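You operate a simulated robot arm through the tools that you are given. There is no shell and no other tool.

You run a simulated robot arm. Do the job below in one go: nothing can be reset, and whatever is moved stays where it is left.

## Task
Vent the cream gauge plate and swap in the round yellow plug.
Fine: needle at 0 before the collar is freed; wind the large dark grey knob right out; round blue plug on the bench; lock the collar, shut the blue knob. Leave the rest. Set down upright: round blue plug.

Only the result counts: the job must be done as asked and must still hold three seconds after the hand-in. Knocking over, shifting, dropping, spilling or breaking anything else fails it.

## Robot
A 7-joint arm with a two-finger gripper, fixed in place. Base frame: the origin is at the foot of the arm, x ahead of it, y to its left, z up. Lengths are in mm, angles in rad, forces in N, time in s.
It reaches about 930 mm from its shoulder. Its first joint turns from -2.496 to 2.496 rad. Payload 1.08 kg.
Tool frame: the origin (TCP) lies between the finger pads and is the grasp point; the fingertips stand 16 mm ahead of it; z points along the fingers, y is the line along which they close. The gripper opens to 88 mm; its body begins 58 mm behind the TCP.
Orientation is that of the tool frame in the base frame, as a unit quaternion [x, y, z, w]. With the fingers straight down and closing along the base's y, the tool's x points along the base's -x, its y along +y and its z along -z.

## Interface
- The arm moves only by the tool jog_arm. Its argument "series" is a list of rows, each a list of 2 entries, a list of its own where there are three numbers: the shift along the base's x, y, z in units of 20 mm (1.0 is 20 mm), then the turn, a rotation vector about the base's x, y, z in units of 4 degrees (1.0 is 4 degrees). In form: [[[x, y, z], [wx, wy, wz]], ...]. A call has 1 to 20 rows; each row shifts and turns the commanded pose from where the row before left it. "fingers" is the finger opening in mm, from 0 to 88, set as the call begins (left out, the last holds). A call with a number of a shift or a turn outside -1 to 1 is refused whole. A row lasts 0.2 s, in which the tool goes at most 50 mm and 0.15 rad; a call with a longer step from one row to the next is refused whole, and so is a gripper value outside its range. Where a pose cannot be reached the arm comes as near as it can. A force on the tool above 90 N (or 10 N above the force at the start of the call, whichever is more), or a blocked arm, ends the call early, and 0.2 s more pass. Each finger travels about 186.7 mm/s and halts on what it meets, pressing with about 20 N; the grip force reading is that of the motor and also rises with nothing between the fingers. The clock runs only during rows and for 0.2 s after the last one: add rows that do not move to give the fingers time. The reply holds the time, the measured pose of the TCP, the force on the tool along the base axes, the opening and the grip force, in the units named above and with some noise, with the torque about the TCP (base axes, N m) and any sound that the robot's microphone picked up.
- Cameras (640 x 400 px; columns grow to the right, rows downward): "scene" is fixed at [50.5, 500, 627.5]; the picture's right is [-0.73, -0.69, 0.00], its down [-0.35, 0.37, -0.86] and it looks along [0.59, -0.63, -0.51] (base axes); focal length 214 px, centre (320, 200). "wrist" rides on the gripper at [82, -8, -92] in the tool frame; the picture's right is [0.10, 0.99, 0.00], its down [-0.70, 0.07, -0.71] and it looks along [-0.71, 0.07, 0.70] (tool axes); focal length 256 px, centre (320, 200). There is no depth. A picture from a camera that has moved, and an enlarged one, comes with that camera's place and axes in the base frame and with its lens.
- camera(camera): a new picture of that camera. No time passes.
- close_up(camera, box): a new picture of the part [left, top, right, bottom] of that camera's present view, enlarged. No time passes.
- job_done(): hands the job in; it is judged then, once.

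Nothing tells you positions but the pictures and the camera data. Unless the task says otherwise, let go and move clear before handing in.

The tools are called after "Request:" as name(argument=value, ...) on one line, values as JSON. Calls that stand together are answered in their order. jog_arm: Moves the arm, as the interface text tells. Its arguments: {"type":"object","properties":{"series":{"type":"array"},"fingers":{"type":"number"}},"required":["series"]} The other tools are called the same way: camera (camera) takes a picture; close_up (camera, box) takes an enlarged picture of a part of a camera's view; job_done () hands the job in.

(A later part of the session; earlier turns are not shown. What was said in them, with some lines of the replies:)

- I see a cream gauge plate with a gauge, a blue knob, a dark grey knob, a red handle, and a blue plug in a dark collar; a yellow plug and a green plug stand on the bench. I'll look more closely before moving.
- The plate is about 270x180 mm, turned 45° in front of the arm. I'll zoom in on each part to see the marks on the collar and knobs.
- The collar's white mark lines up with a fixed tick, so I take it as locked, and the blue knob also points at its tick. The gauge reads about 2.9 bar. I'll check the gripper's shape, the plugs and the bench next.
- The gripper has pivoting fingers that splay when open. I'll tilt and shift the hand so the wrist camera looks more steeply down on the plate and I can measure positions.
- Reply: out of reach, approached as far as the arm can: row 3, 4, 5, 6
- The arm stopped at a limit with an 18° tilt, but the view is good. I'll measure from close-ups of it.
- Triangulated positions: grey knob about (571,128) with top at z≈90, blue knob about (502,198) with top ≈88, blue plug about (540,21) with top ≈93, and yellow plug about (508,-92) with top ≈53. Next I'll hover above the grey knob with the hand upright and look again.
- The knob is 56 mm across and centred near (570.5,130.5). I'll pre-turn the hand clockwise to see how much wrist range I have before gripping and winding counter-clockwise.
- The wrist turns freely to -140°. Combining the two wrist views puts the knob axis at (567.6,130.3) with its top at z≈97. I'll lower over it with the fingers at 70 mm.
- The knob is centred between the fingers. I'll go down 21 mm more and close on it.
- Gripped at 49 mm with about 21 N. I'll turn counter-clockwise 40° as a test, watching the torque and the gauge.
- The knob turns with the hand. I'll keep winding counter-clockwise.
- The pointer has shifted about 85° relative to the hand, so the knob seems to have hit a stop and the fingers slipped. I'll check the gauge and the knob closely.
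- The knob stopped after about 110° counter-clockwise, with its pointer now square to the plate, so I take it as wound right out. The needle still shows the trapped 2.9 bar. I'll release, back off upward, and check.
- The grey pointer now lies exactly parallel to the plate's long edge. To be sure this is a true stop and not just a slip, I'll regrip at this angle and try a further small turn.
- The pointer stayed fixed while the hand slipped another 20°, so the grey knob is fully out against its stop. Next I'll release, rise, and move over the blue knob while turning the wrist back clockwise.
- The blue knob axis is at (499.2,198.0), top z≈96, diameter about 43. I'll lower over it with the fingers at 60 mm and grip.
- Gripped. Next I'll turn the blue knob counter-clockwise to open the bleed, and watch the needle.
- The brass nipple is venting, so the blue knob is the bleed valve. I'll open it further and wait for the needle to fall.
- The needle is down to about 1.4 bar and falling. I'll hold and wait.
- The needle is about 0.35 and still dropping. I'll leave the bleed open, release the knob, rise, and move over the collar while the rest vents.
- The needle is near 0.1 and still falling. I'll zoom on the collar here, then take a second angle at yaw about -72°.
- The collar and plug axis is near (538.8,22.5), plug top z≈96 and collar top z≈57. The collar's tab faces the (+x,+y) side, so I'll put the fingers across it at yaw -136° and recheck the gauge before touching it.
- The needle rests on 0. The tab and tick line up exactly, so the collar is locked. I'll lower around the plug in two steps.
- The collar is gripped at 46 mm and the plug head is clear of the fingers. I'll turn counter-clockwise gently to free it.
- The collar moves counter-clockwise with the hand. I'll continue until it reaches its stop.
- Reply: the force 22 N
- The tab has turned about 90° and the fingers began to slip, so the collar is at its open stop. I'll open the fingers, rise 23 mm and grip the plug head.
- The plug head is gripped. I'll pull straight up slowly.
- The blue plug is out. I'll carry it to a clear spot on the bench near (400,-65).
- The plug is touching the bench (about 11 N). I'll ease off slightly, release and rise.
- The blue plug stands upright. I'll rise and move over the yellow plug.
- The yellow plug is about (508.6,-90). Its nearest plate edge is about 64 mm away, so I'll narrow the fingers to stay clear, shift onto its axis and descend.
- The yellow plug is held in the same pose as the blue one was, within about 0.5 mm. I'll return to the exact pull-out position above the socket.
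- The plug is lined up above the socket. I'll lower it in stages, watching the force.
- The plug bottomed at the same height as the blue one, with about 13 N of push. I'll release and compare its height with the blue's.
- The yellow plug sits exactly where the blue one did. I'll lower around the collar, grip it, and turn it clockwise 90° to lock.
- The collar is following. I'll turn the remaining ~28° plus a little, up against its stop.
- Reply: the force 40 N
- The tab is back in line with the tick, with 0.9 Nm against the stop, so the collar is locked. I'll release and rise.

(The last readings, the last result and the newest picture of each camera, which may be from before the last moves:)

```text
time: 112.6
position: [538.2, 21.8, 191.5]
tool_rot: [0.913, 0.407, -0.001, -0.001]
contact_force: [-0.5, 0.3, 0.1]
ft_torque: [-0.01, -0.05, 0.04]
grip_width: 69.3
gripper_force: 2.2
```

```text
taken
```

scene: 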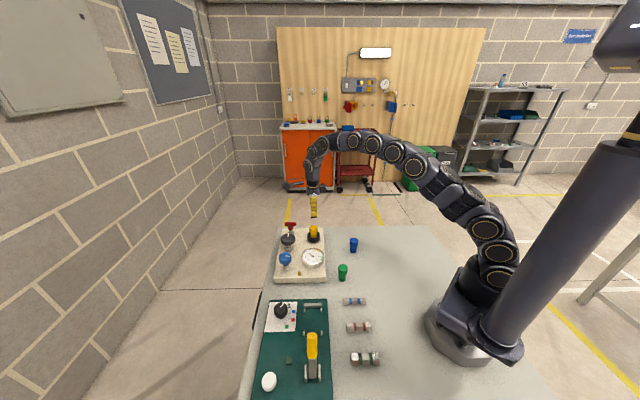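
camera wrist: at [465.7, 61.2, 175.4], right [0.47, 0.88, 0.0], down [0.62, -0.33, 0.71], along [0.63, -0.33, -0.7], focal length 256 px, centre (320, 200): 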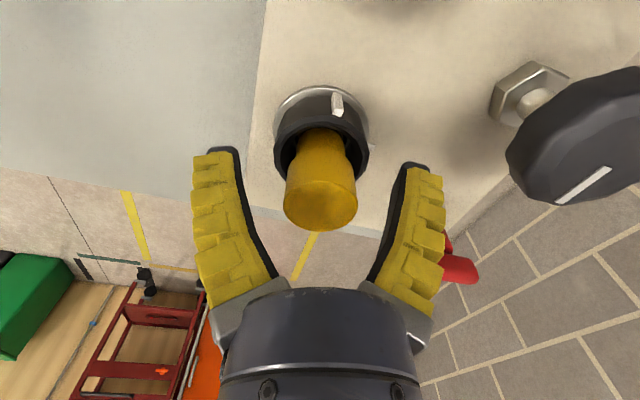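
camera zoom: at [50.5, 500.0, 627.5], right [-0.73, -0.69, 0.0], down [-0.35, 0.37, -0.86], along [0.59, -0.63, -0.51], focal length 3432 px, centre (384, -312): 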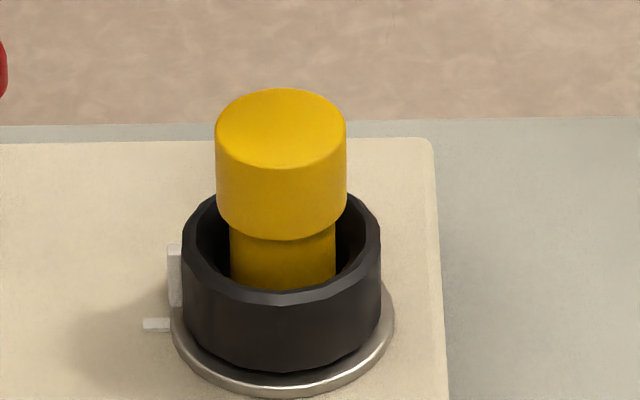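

Everything at the collar now matches the original locked state, with the yellow plug in. Next I'll go back over the blue knob, turning the wrist back to where I left it.

Request:
jog_arm(series=[[[-0.1985, 0.8765, 0], [0, 0, 1]], [[-0.1985, 0.8765, 0], [0, 0, 1]], [[-0.1985, 0.8765, 0], [0, 0, 1]], [[-0.1985, 0.8765, 0], [0, 0, 1]], [[-0.1985, 0.8765, 0], [0, 0, 1]], [[-0.1985, 0.8765, 0], [0, 0, 1]], [[-0.1985, 0.8765, 0], [0, 0, 1]], [[-0.1985, 0.8765, 0], [0, 0, 1]], [[-0.1985, 0.8765, 0], [0, 0, 1]], [[-0.1985, 0.8765, 0], [0, 0, 1]], [[0, 0, 0], [0, 0, 1]], [[0, 0, 0], [0, 0, 1]], [[0, 0, 0], [0, 0, 1]], [[0, 0, 0], [0, 0, 1]], [[0, 0, 0], [0, 0, 1]], [[0, 0, 0], [0, 0, 1]], [[0, 0, 0], [0, 0, 1]], [[0, 0, 0], [0, 0, 1]], [[0, 0, 0], [0, 0, 1]], [[0, 0, 0], [0, 0, 1]]])

Request:
jog_arm(series=[[[0, 0, 0], [0, 0, 1]], [[0, 0, 0], [0, 0, 1]], [[0, 0, 0], [0, 0, 1]], [[0, 0, 0], [0, 0, 1]], [[0, 0, 0], [0, 0, 1]], [[0, 0, 0], [0, 0, 1]], [[0, 0, 0], [0, 0, 1]], [[0, 0, 0], [0, 0, 1]], [[0, 0, 0], [0, 0, 1]], [[0, 0, 0], [0, 0, 1]], [[0, 0, 0], [0, 0, 1]], [[0, 0, 0], [0, 0, 1]], [[0, 0, 0], [0, 0, 1]], [[0, 0, 0], [0, 0, 1]], [[0, 0, 0], [0, 0, 1]]], fingers=60)

Request:
camera(camera="wrist")

Request:
close_up(camera="wrist", box=[275, 40, 375, 140])

```text
time: 116.8
position: [499.7, 197.7, 191.9]
tool_rot: [0.438, 0.899, 0.0, 0.001]
contact_force: [0.1, -0.1, -0.2]
ft_torque: [0.0, -0.02, 0.04]
grip_width: 69.4
gripper_force: 2.5
```

```text
time: 120.0
position: [498.3, 196.4, 190.4]
tool_rot: [-0.071, 0.997, 0.001, 0.001]
contact_force: [-0.1, -0.5, 0.5]
ft_torque: [-0.01, 0.02, 0.01]
grip_width: 63.5
gripper_force: 2.5
```

```text
taken
camera wrist: at [418.6, 177.3, 282.4], right [-0.24, 0.97, 0.0], down [0.68, 0.17, 0.71], along [0.69, 0.17, -0.7], focal length 256 px, centre (320, 200)
```

wrist: 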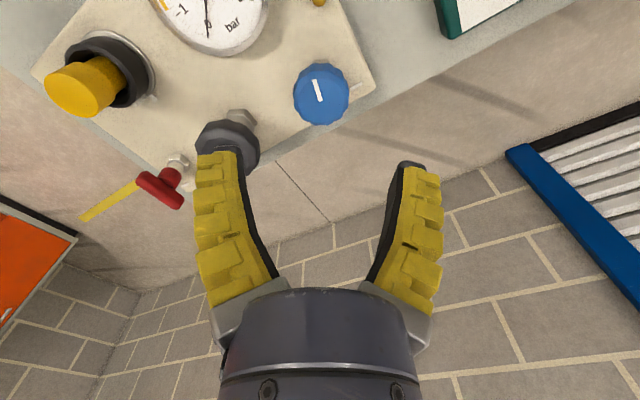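

```text
4.00 times, centred on (325, 90) of wrist
camera zoom: at [418.6, 177.3, 282.4], right [-0.24, 0.97, 0.0], down [0.68, 0.17, 0.71], along [0.69, 0.17, -0.7], focal length 1024 px, centre (300, 640)
```

zoom: 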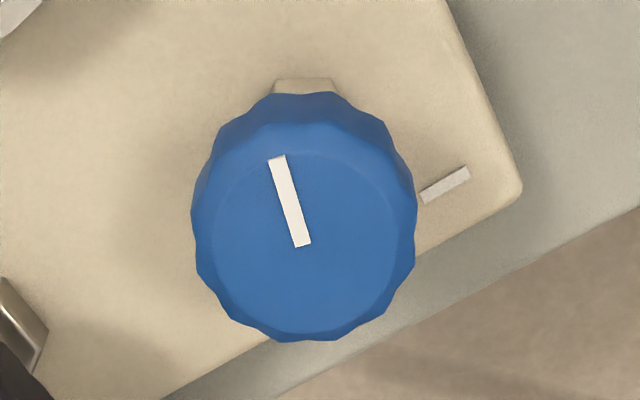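

The pointer is about 78° open from its tick. I'll lower, grip, and turn clockwise to shut.

Request:
jog_arm(series=[[[0.03, 0.03, -0.9], [0, 0, 0]], [[0, 0, -0.9], [0, 0, 0]], [[0, 0, -0.9], [0, 0, 0]], [[0, 0, -0.9], [0, 0, 0]], [[0, 0, -0.9], [0, 0, 0]], [[0, 0, -0.9], [0, 0, 0]], [[0, 0, 0], [0, 0, 0]]])

Request:
jog_arm(series=[[[0, 0, 0], [0, 0, 0]], [[0, 0, 0], [0, 0, 0]], [[0, 0, 0], [0, 0, 0]], [[0, 0, 0], [0, 0, 0]], [[0, 0, 0], [0, 0, 0]]], fingers=10)

Request:
camera(camera="wrist")

```text
time: 121.6
position: [500.0, 197.4, 83.0]
tool_rot: [-0.07, 0.998, 0.0, 0.0]
contact_force: [-0.3, 0.2, 0.8]
ft_torque: [0.04, 0.01, 0.01]
grip_width: 63.9
gripper_force: 3.1
```

```text
time: 122.8
position: [498.9, 198.1, 83.2]
tool_rot: [-0.07, 0.998, 0.001, 0.001]
contact_force: [-1.1, 4.5, -1.5]
ft_torque: [-0.01, 0.03, 0.02]
grip_width: 37.5
gripper_force: 21.7
```

```text
taken
camera wrist: at [419.2, 178.4, 174.6], right [-0.24, 0.97, 0.0], down [0.68, 0.17, 0.71], along [0.69, 0.17, -0.7], focal length 256 px, centre (320, 200)
```

wrist: 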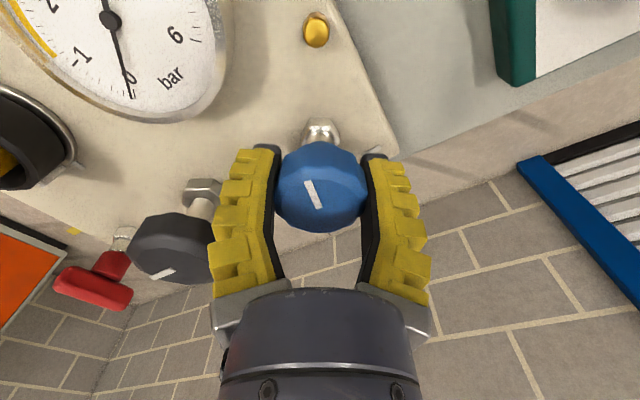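

Request:
jog_arm(series=[[[0, 0, 0], [0, 0, -0.5]], [[0, 0, 0], [0, 0, -1]], [[0, 0, 0], [0, 0, -1]], [[0, 0, 0], [0, 0, -1]], [[0, 0, 0], [0, 0, -1]], [[0, 0, 0], [0, 0, -1]], [[0, 0, 0], [0, 0, -1]], [[0, 0, 0], [0, 0, -1]], [[0, 0, 0], [0, 0, -1]], [[0, 0, 0], [0, 0, -1]], [[0, 0, 0], [0, 0, -1]], [[0, 0, 0], [0, 0, -1]], [[0, 0, 0], [0, 0, -1]], [[0, 0, 0], [0, 0, -1]], [[0, 0, 0], [0, 0, -1]], [[0, 0, 0], [0, 0, -1]], [[0, 0, 0], [0, 0, -1]], [[0, 0, 0], [0, 0, -1]], [[0, 0, 0], [0, 0, -1]]])

Request:
camera(camera="wrist")

Request:
close_up(camera="wrist", box=[240, 60, 400, 240])

Request:
close_up(camera="scene", box=[265, 220, 335, 290])

```text
time: 126.8
position: [498.5, 197.8, 83.4]
tool_rot: [0.545, 0.838, 0.0, 0.002]
contact_force: [-8.0, 4.9, 1.3]
ft_torque: [0.06, 0.13, 0.02]
grip_width: 37.1
gripper_force: 22.1
```

```text
taken
camera wrist: at [458.2, 269.5, 174.6], right [0.87, 0.5, 0.0], down [0.35, -0.61, 0.71], along [0.35, -0.62, -0.7], focal length 256 px, centre (320, 200)
```

wrist: 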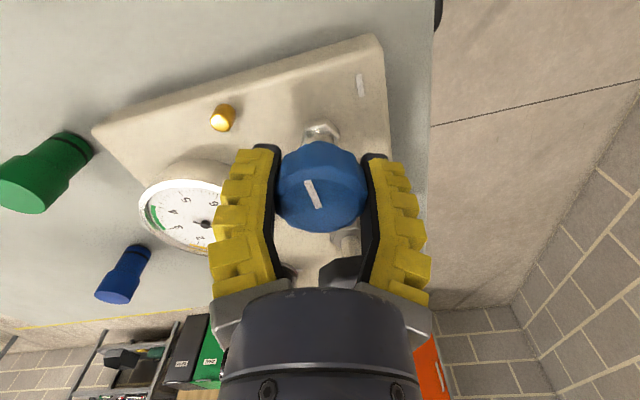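

```text
2.22 times, centred on (320, 150) of wrist
camera zoom: at [458.2, 269.5, 174.6], right [0.87, 0.5, 0.0], down [0.35, -0.61, 0.71], along [0.35, -0.62, -0.7], focal length 569 px, centre (320, 311)
```

zoom: 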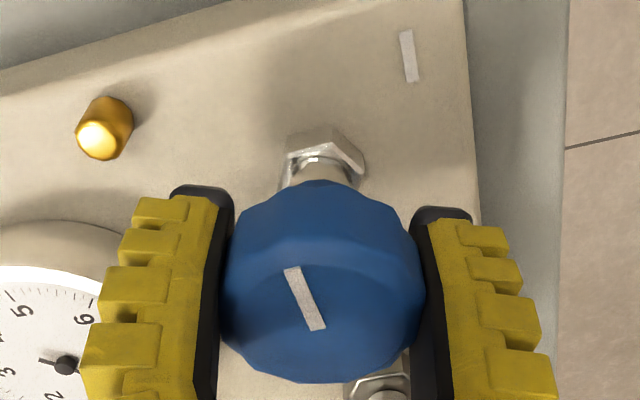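

```text
5.71 times, centred on (300, 255) of scene
camera zoom: at [50.5, 500.0, 627.5], right [-0.73, -0.69, 0.0], down [-0.35, 0.37, -0.86], along [0.59, -0.63, -0.51], focal length 1226 px, centre (434, -114)
```

zoom: 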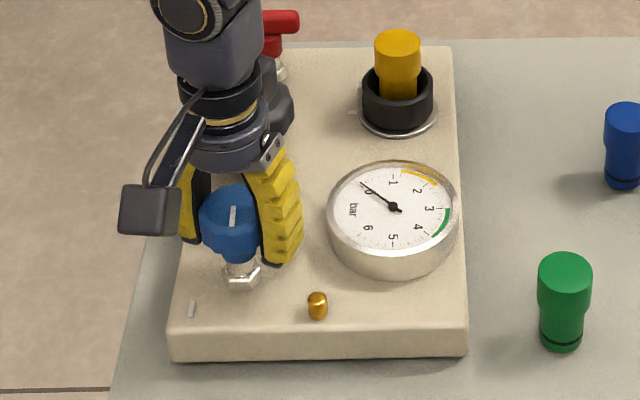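

The knob is following. I'll turn the last few degrees plus a bit more, to seat it firmly against its shut stop.

Request:
jog_arm(series=[[[0, 0, 0], [0, 0, -1]], [[0, 0, 0], [0, 0, -1]], [[0, 0, 0], [0, 0, -1]], [[0, 0, 0], [0, 0, -1]], [[0, 0, 0], [0, 0, -0.5]]])

Request:
close_up(camera="wrist", box=[240, 60, 400, 240])

```text
time: 128.0
position: [499.5, 198.2, 83.4]
tool_rot: [0.669, 0.743, -0.001, 0.001]
contact_force: [-7.6, -0.9, 0.3]
ft_torque: [-0.08, 0.02, 0.33]
grip_width: 36.5
gripper_force: 22.2
```

```text
2.22 times, centred on (320, 150) of wrist
camera zoom: at [482.2, 278.7, 174.6], right [0.98, 0.21, 0.0], down [0.15, -0.69, 0.71], along [0.15, -0.7, -0.7], focal length 569 px, centre (320, 311)
```

zoom: 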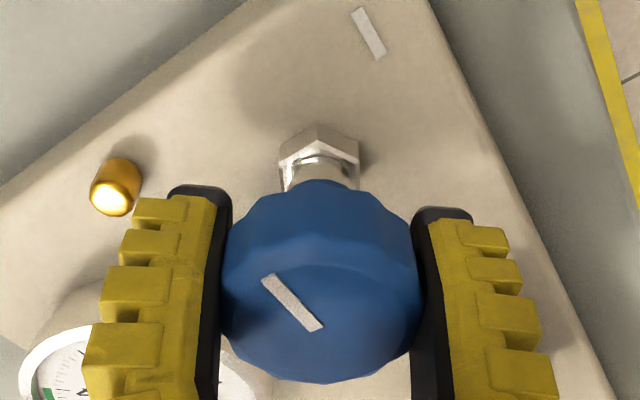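

The hand slipped while the knob stayed put, so it is shut against its stop. I'll release, rise clear, and check everything.

Request:
jog_arm(series=[[[0, 0, 0], [0, 0, 0]], [[0, 0, 0], [0, 0, 0]], [[0, 0, 0], [0, 0, 0]], [[0, 0, 0.5], [0, 0, 0]], [[0, 0, 1], [0, 0, 0]], [[0, 0, 1], [0, 0, 0]], [[0, 0, 1], [0, 0, 0]], [[0, 0, 1], [0, 0, 0]], [[0, 0, 1], [0, 0, 0]], [[0, 0, 1], [0, 0, 0]], [[-0.5, 0, 0.7], [0, 0, 0]], [[-0.5, 0, 0.7], [0, 0, 0]], [[-0.5, 0, 0.7], [0, 0, 0]], [[0, 0, 0], [0, 0, 0]]], fingers=62)

Request:
camera(camera="wrist")

Request:
close_up(camera="scene", box=[265, 215, 365, 290])

Request:
close_up(camera="scene", box=[274, 222, 306, 280])

Request:
camera(camera="scene")

```text
time: 131.0
position: [468.9, 197.4, 254.4]
tool_rot: [0.669, 0.743, -0.001, 0.001]
contact_force: [0.0, -0.7, -0.1]
ft_torque: [0.02, -0.01, -0.01]
grip_width: 65.5
gripper_force: 2.7
```

```text
taken
camera wrist: at [452.5, 278.8, 346.5], right [0.98, 0.21, 0.0], down [0.15, -0.69, 0.71], along [0.15, -0.69, -0.7], focal length 256 px, centre (320, 200)
```

wrist: 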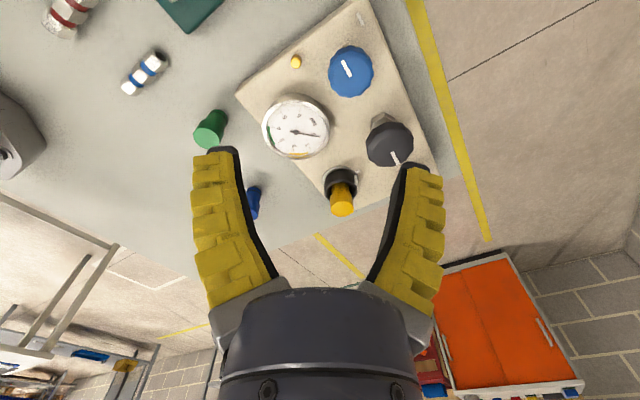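

```text
5.33 times, centred on (315, 252) of scene
camera zoom: at [50.5, 500.0, 627.5], right [-0.73, -0.69, 0.0], down [-0.35, 0.37, -0.86], along [0.59, -0.63, -0.51], focal length 1144 px, centre (347, -80)
```

zoom: 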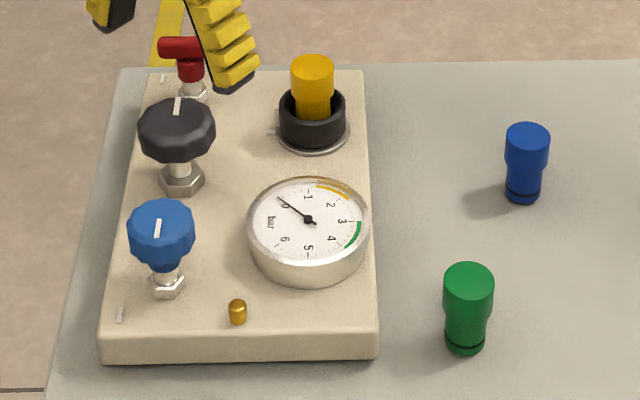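

```text
6.90 times, centred on (290, 251) of scene
camera zoom: at [50.5, 500.0, 627.5], right [-0.73, -0.69, 0.0], down [-0.35, 0.37, -0.86], along [0.59, -0.63, -0.51], focal length 1479 px, centre (527, -152)
```

zoom: 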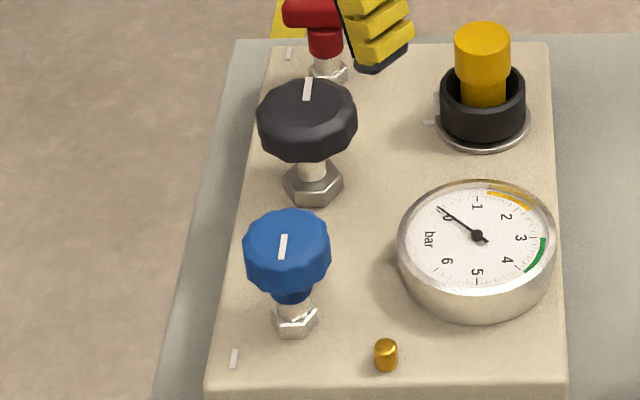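

```text
taken
```

scene: 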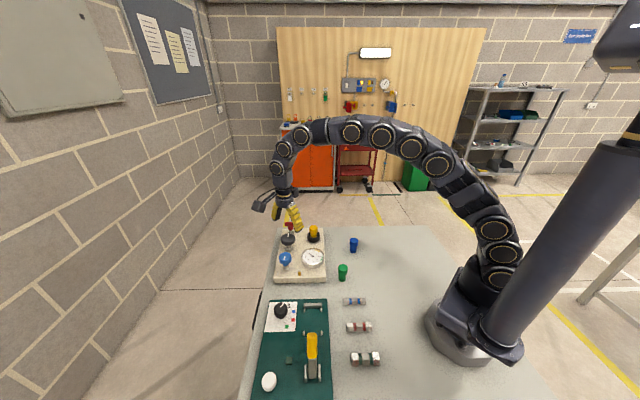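

Everything matches: the yellow plug is locked in, the blue knob is at its tick, the needle is at 0, and the blue plug stands on the bench. As a last check I'll go back to the grey knob and confirm with torque that it really is at its outward stop.

Request:
jog_arm(series=[[[0.82, -0.565, 0], [0, 0, 0]], [[0.82, -0.565, 0], [0, 0, 0]], [[0.82, -0.565, 0], [0, 0, 0]], [[0.82, -0.565, 0], [0, 0, 0]], [[0.82, -0.565, 0], [0, 0, 0]], [[0.82, -0.565, 0], [0, 0, 0]], [[0, 0, -0.8], [0, 0, 0]], [[0, 0, -0.8], [0, 0, 0]], [[0, 0, -0.8], [0, 0, 0]], [[0, 0, -0.8], [0, 0, 0]], [[0, 0, 0], [0, 0, 0]]], fingers=72)

Request:
camera(camera="wrist")

Request:
close_up(camera="wrist", box=[270, 30, 370, 140])

Request:
close_up(camera="scene", box=[298, 243, 332, 270])

```text
time: 133.4
position: [567.9, 130.4, 190.9]
tool_rot: [0.668, 0.744, -0.001, 0.001]
contact_force: [-0.2, 0.8, 0.6]
ft_torque: [-0.01, 0.0, 0.02]
grip_width: 74.8
gripper_force: 1.5
```

```text
taken
camera wrist: at [551.0, 211.6, 282.3], right [0.98, 0.21, 0.0], down [0.15, -0.69, 0.71], along [0.15, -0.7, -0.7], focal length 256 px, centre (320, 200)
```

wrist: 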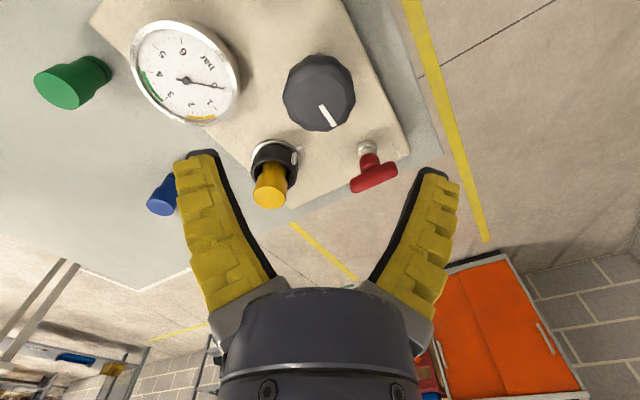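

```text
3.64 times, centred on (320, 85) of wrist
camera zoom: at [551.0, 211.6, 282.3], right [0.98, 0.21, 0.0], down [0.15, -0.69, 0.71], along [0.15, -0.7, -0.7], focal length 931 px, centre (320, 618)
```

zoom: 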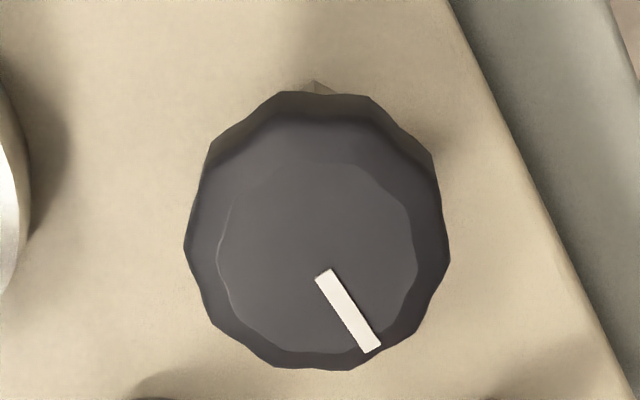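

```text
14.81 times, centred on (315, 256) of scene
camera zoom: at [50.5, 500.0, 627.5], right [-0.73, -0.69, 0.0], down [-0.35, 0.37, -0.86], along [0.59, -0.63, -0.51], focal length 3177 px, centre (394, -637)
```

zoom: 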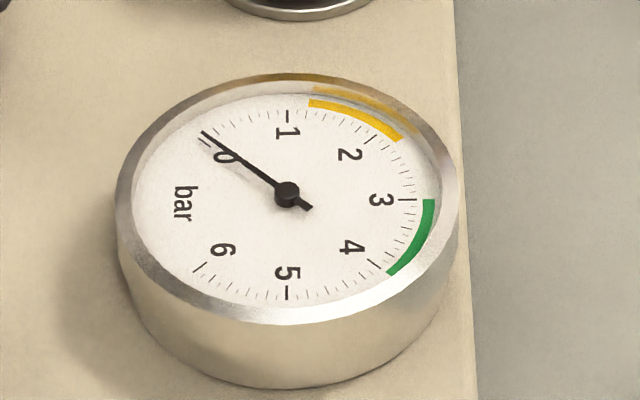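

Request:
jog_arm(series=[[[0, 0, -0.9], [0, 0, 0]], [[0, 0, -0.9], [0, 0, 0]], [[0, 0, -0.9], [0, 0, 0]], [[0, 0, -0.9], [0, 0, 0]], [[0, 0, -0.9], [0, 0, 0]], [[0, 0, -0.9], [0, 0, 0]], [[0, 0, 0], [0, 0, 0]]])

Request:
jog_arm(series=[[[0, 0, 0], [0, 0, 0]], [[0, 0, 0], [0, 0, 0]], [[0, 0, 0], [0, 0, 0]], [[0, 0, 0], [0, 0, 0]], [[0, 0, 0], [0, 0, 0]]], fingers=10)

Request:
jog_arm(series=[[[0, 0, 0], [0, 0, 1]], [[0, 0, 0], [0, 0, 1]]])

Request:
camera(camera="wrist")

```text
time: 135.0
position: [567.6, 129.7, 83.9]
tool_rot: [0.669, 0.743, -0.001, 0.0]
contact_force: [-0.2, 0.4, -0.3]
ft_torque: [0.03, 0.0, -0.02]
grip_width: 74.6
gripper_force: 2.2
```

```text
time: 136.2
position: [567.7, 130.9, 82.9]
tool_rot: [0.669, 0.743, -0.001, 0.001]
contact_force: [-2.6, -0.2, -0.6]
ft_torque: [0.1, 0.03, 0.01]
grip_width: 49.8
gripper_force: 22.4
```

```text
time: 136.8
position: [568.4, 130.0, 83.9]
tool_rot: [0.615, 0.788, 0.0, 0.0]
contact_force: [-2.9, -0.5, 3.2]
ft_torque: [0.04, 0.04, -0.35]
grip_width: 49.3
gripper_force: 22.2
```

```text
taken
camera wrist: at [539.6, 207.3, 174.9], right [0.94, 0.34, 0.0], down [0.24, -0.66, 0.71], along [0.24, -0.67, -0.7], focal length 256 px, centre (320, 200)
```

wrist: 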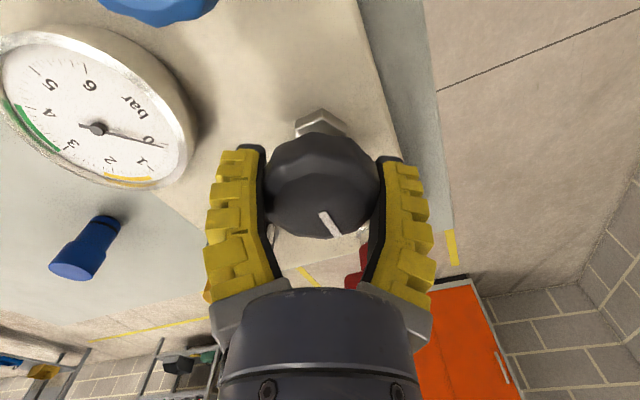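

Request:
jog_arm(series=[[[0, 0, 0], [0, 0, 1]], [[0, 0, 0], [0, 0, 1]], [[0, 0, 0], [0, 0, 1]], [[0, 0, 0], [0, 0, 1]]])

Request:
camera(camera="wrist")

```text
time: 137.8
position: [567.7, 129.3, 83.5]
tool_rot: [0.501, 0.866, 0.0, 0.001]
contact_force: [-4.2, -3.1, 3.4]
ft_torque: [-0.02, -0.02, -0.38]
grip_width: 49.3
gripper_force: 21.3
```

```text
taken
camera wrist: at [519.3, 196.7, 174.5], right [0.81, 0.59, 0.0], down [0.41, -0.57, 0.71], along [0.42, -0.58, -0.7], focal length 256 px, centre (320, 200)
```

wrist: 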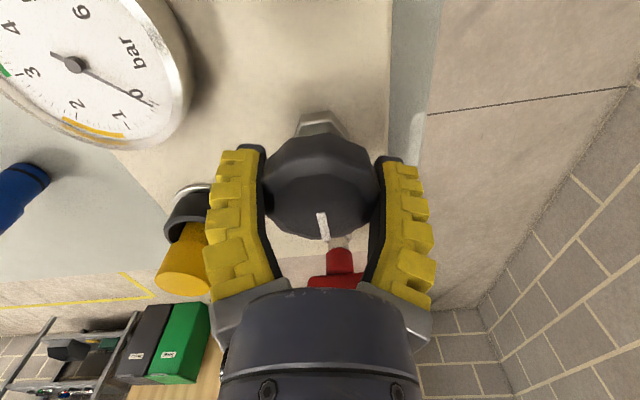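

The torque builds to -0.38 Nm and the pointer doesn't move, against about -0.1 Nm while it was winding. That confirms the outward stop. I'll release and retreat clear.

Request:
jog_arm(series=[[[0, 0, 0], [0, 0, 0]], [[0, 0, 0], [0, 0, 0]], [[0, 0, 0], [0, 0, 0]], [[0, 0, 0.5], [0, 0, 0]], [[0, 0, 1], [0, 0, 0]], [[0, 0, 1], [0, 0, 0]], [[0, 0, 1], [0, 0, 0]], [[0, 0, 1], [0, 0, 0]], [[0, 0, 1], [0, 0, 0]], [[0, 0, 1], [0, 0, 0]], [[-0.8, 0, 0.5], [0, 0, 0]], [[-0.8, 0, 0.5], [0, 0, 0]], [[-0.8, 0, 0.5], [0, 0, 0]], [[-0.8, 0, 0.5], [0, 0, 0]], [[-0.8, 0, 0.5], [0, 0, 0]], [[0, 0, 0], [0, 0, 0]]], fingers=72)

Request:
camera(camera="wrist")

Request:
close_up(camera="scene", box=[265, 215, 365, 290])

Request:
close_up(camera="scene", box=[240, 280, 400, 400])

Request:
close_up(camera="scene", box=[300, 220, 332, 244])

```text
time: 141.2
position: [487.0, 130.1, 263.6]
tool_rot: [0.5, 0.866, 0.0, 0.001]
contact_force: [-0.3, -0.6, -0.2]
ft_torque: [-0.02, -0.01, 0.01]
grip_width: 74.9
gripper_force: 1.9
```

```text
taken
camera wrist: at [438.9, 197.4, 355.0], right [0.81, 0.59, 0.0], down [0.41, -0.57, 0.71], along [0.42, -0.58, -0.7], focal length 256 px, centre (320, 200)
```

wrist: 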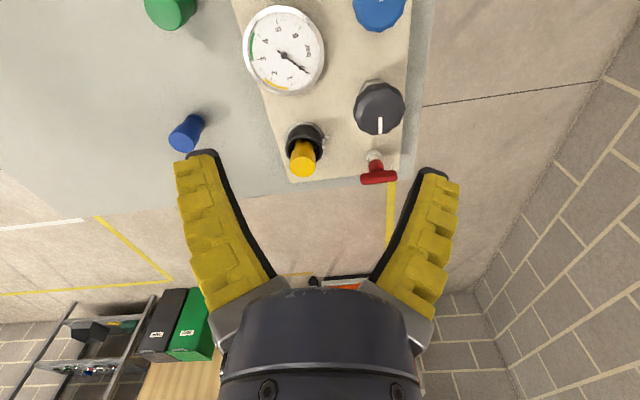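

```text
5.33 times, centred on (315, 252) of scene
camera zoom: at [50.5, 500.0, 627.5], right [-0.73, -0.69, 0.0], down [-0.35, 0.37, -0.86], along [0.59, -0.63, -0.51], focal length 1144 px, centre (347, -80)
```

zoom: 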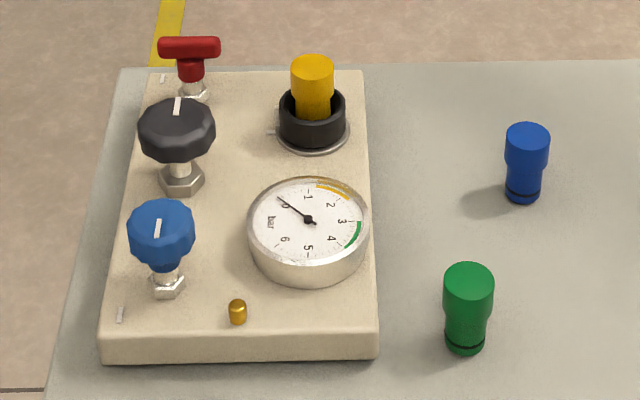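

```text
3.33 times, centred on (320, 340) of scene
camera zoom: at [50.5, 500.0, 627.5], right [-0.73, -0.69, 0.0], down [-0.35, 0.37, -0.86], along [0.59, -0.63, -0.51], focal length 715 px, centre (320, -267)
```

zoom: 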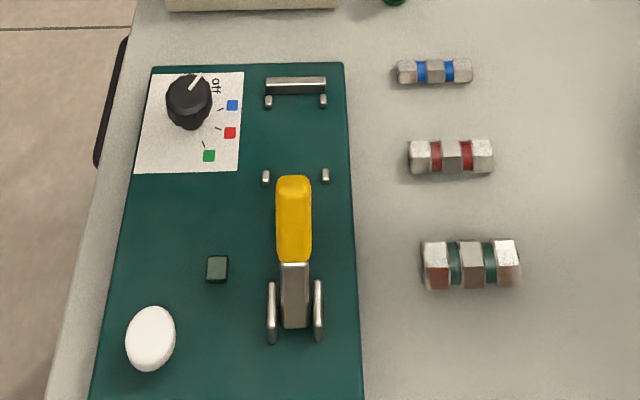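

```text
16.00 times, centred on (316, 232) of scene
camera zoom: at [50.5, 500.0, 627.5], right [-0.73, -0.69, 0.0], down [-0.35, 0.37, -0.86], along [0.59, -0.63, -0.51], focal length 3432 px, centre (384, -312)
```

zoom: 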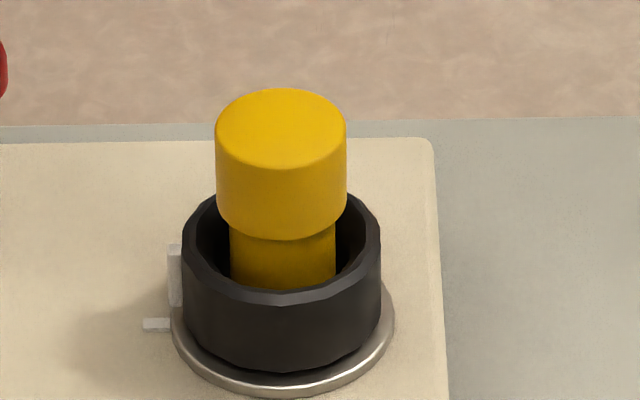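

The pictures show the job finished: grey knob fully out, needle at 0, yellow plug seated with the collar locked, and the blue knob shut. The blue plug stands upright on the bench and nothing else has moved. The arm is clear, so I'm handing in.

Request:
job_done()

```text
The job is handed in.
```

The job is done and handed in: the cream gauge plate is vented and the round yellow plug is in, with the collar locked.

- **Venting:** I wound the large dark grey knob out to its stop. The blue knob turned out to be the bleed, so I opened it and waited until the needle sat at 0 before freeing the collar.
- **Plug swap:** The round blue plug stands upright on the bench in a clear spot. The yellow plug sits at the same height in the socket as the blue one did.
- **Closing up:** The collar is turned back against its stop, with its mark on the tick. The blue knob is shut against its stop and points at its tick.
- **Final check:** The grey knob would not turn any further out, and the needle still read 0 after the blue knob was shut. Nothing else shows as moved in the last pictures, and the arm is clear of the plate.
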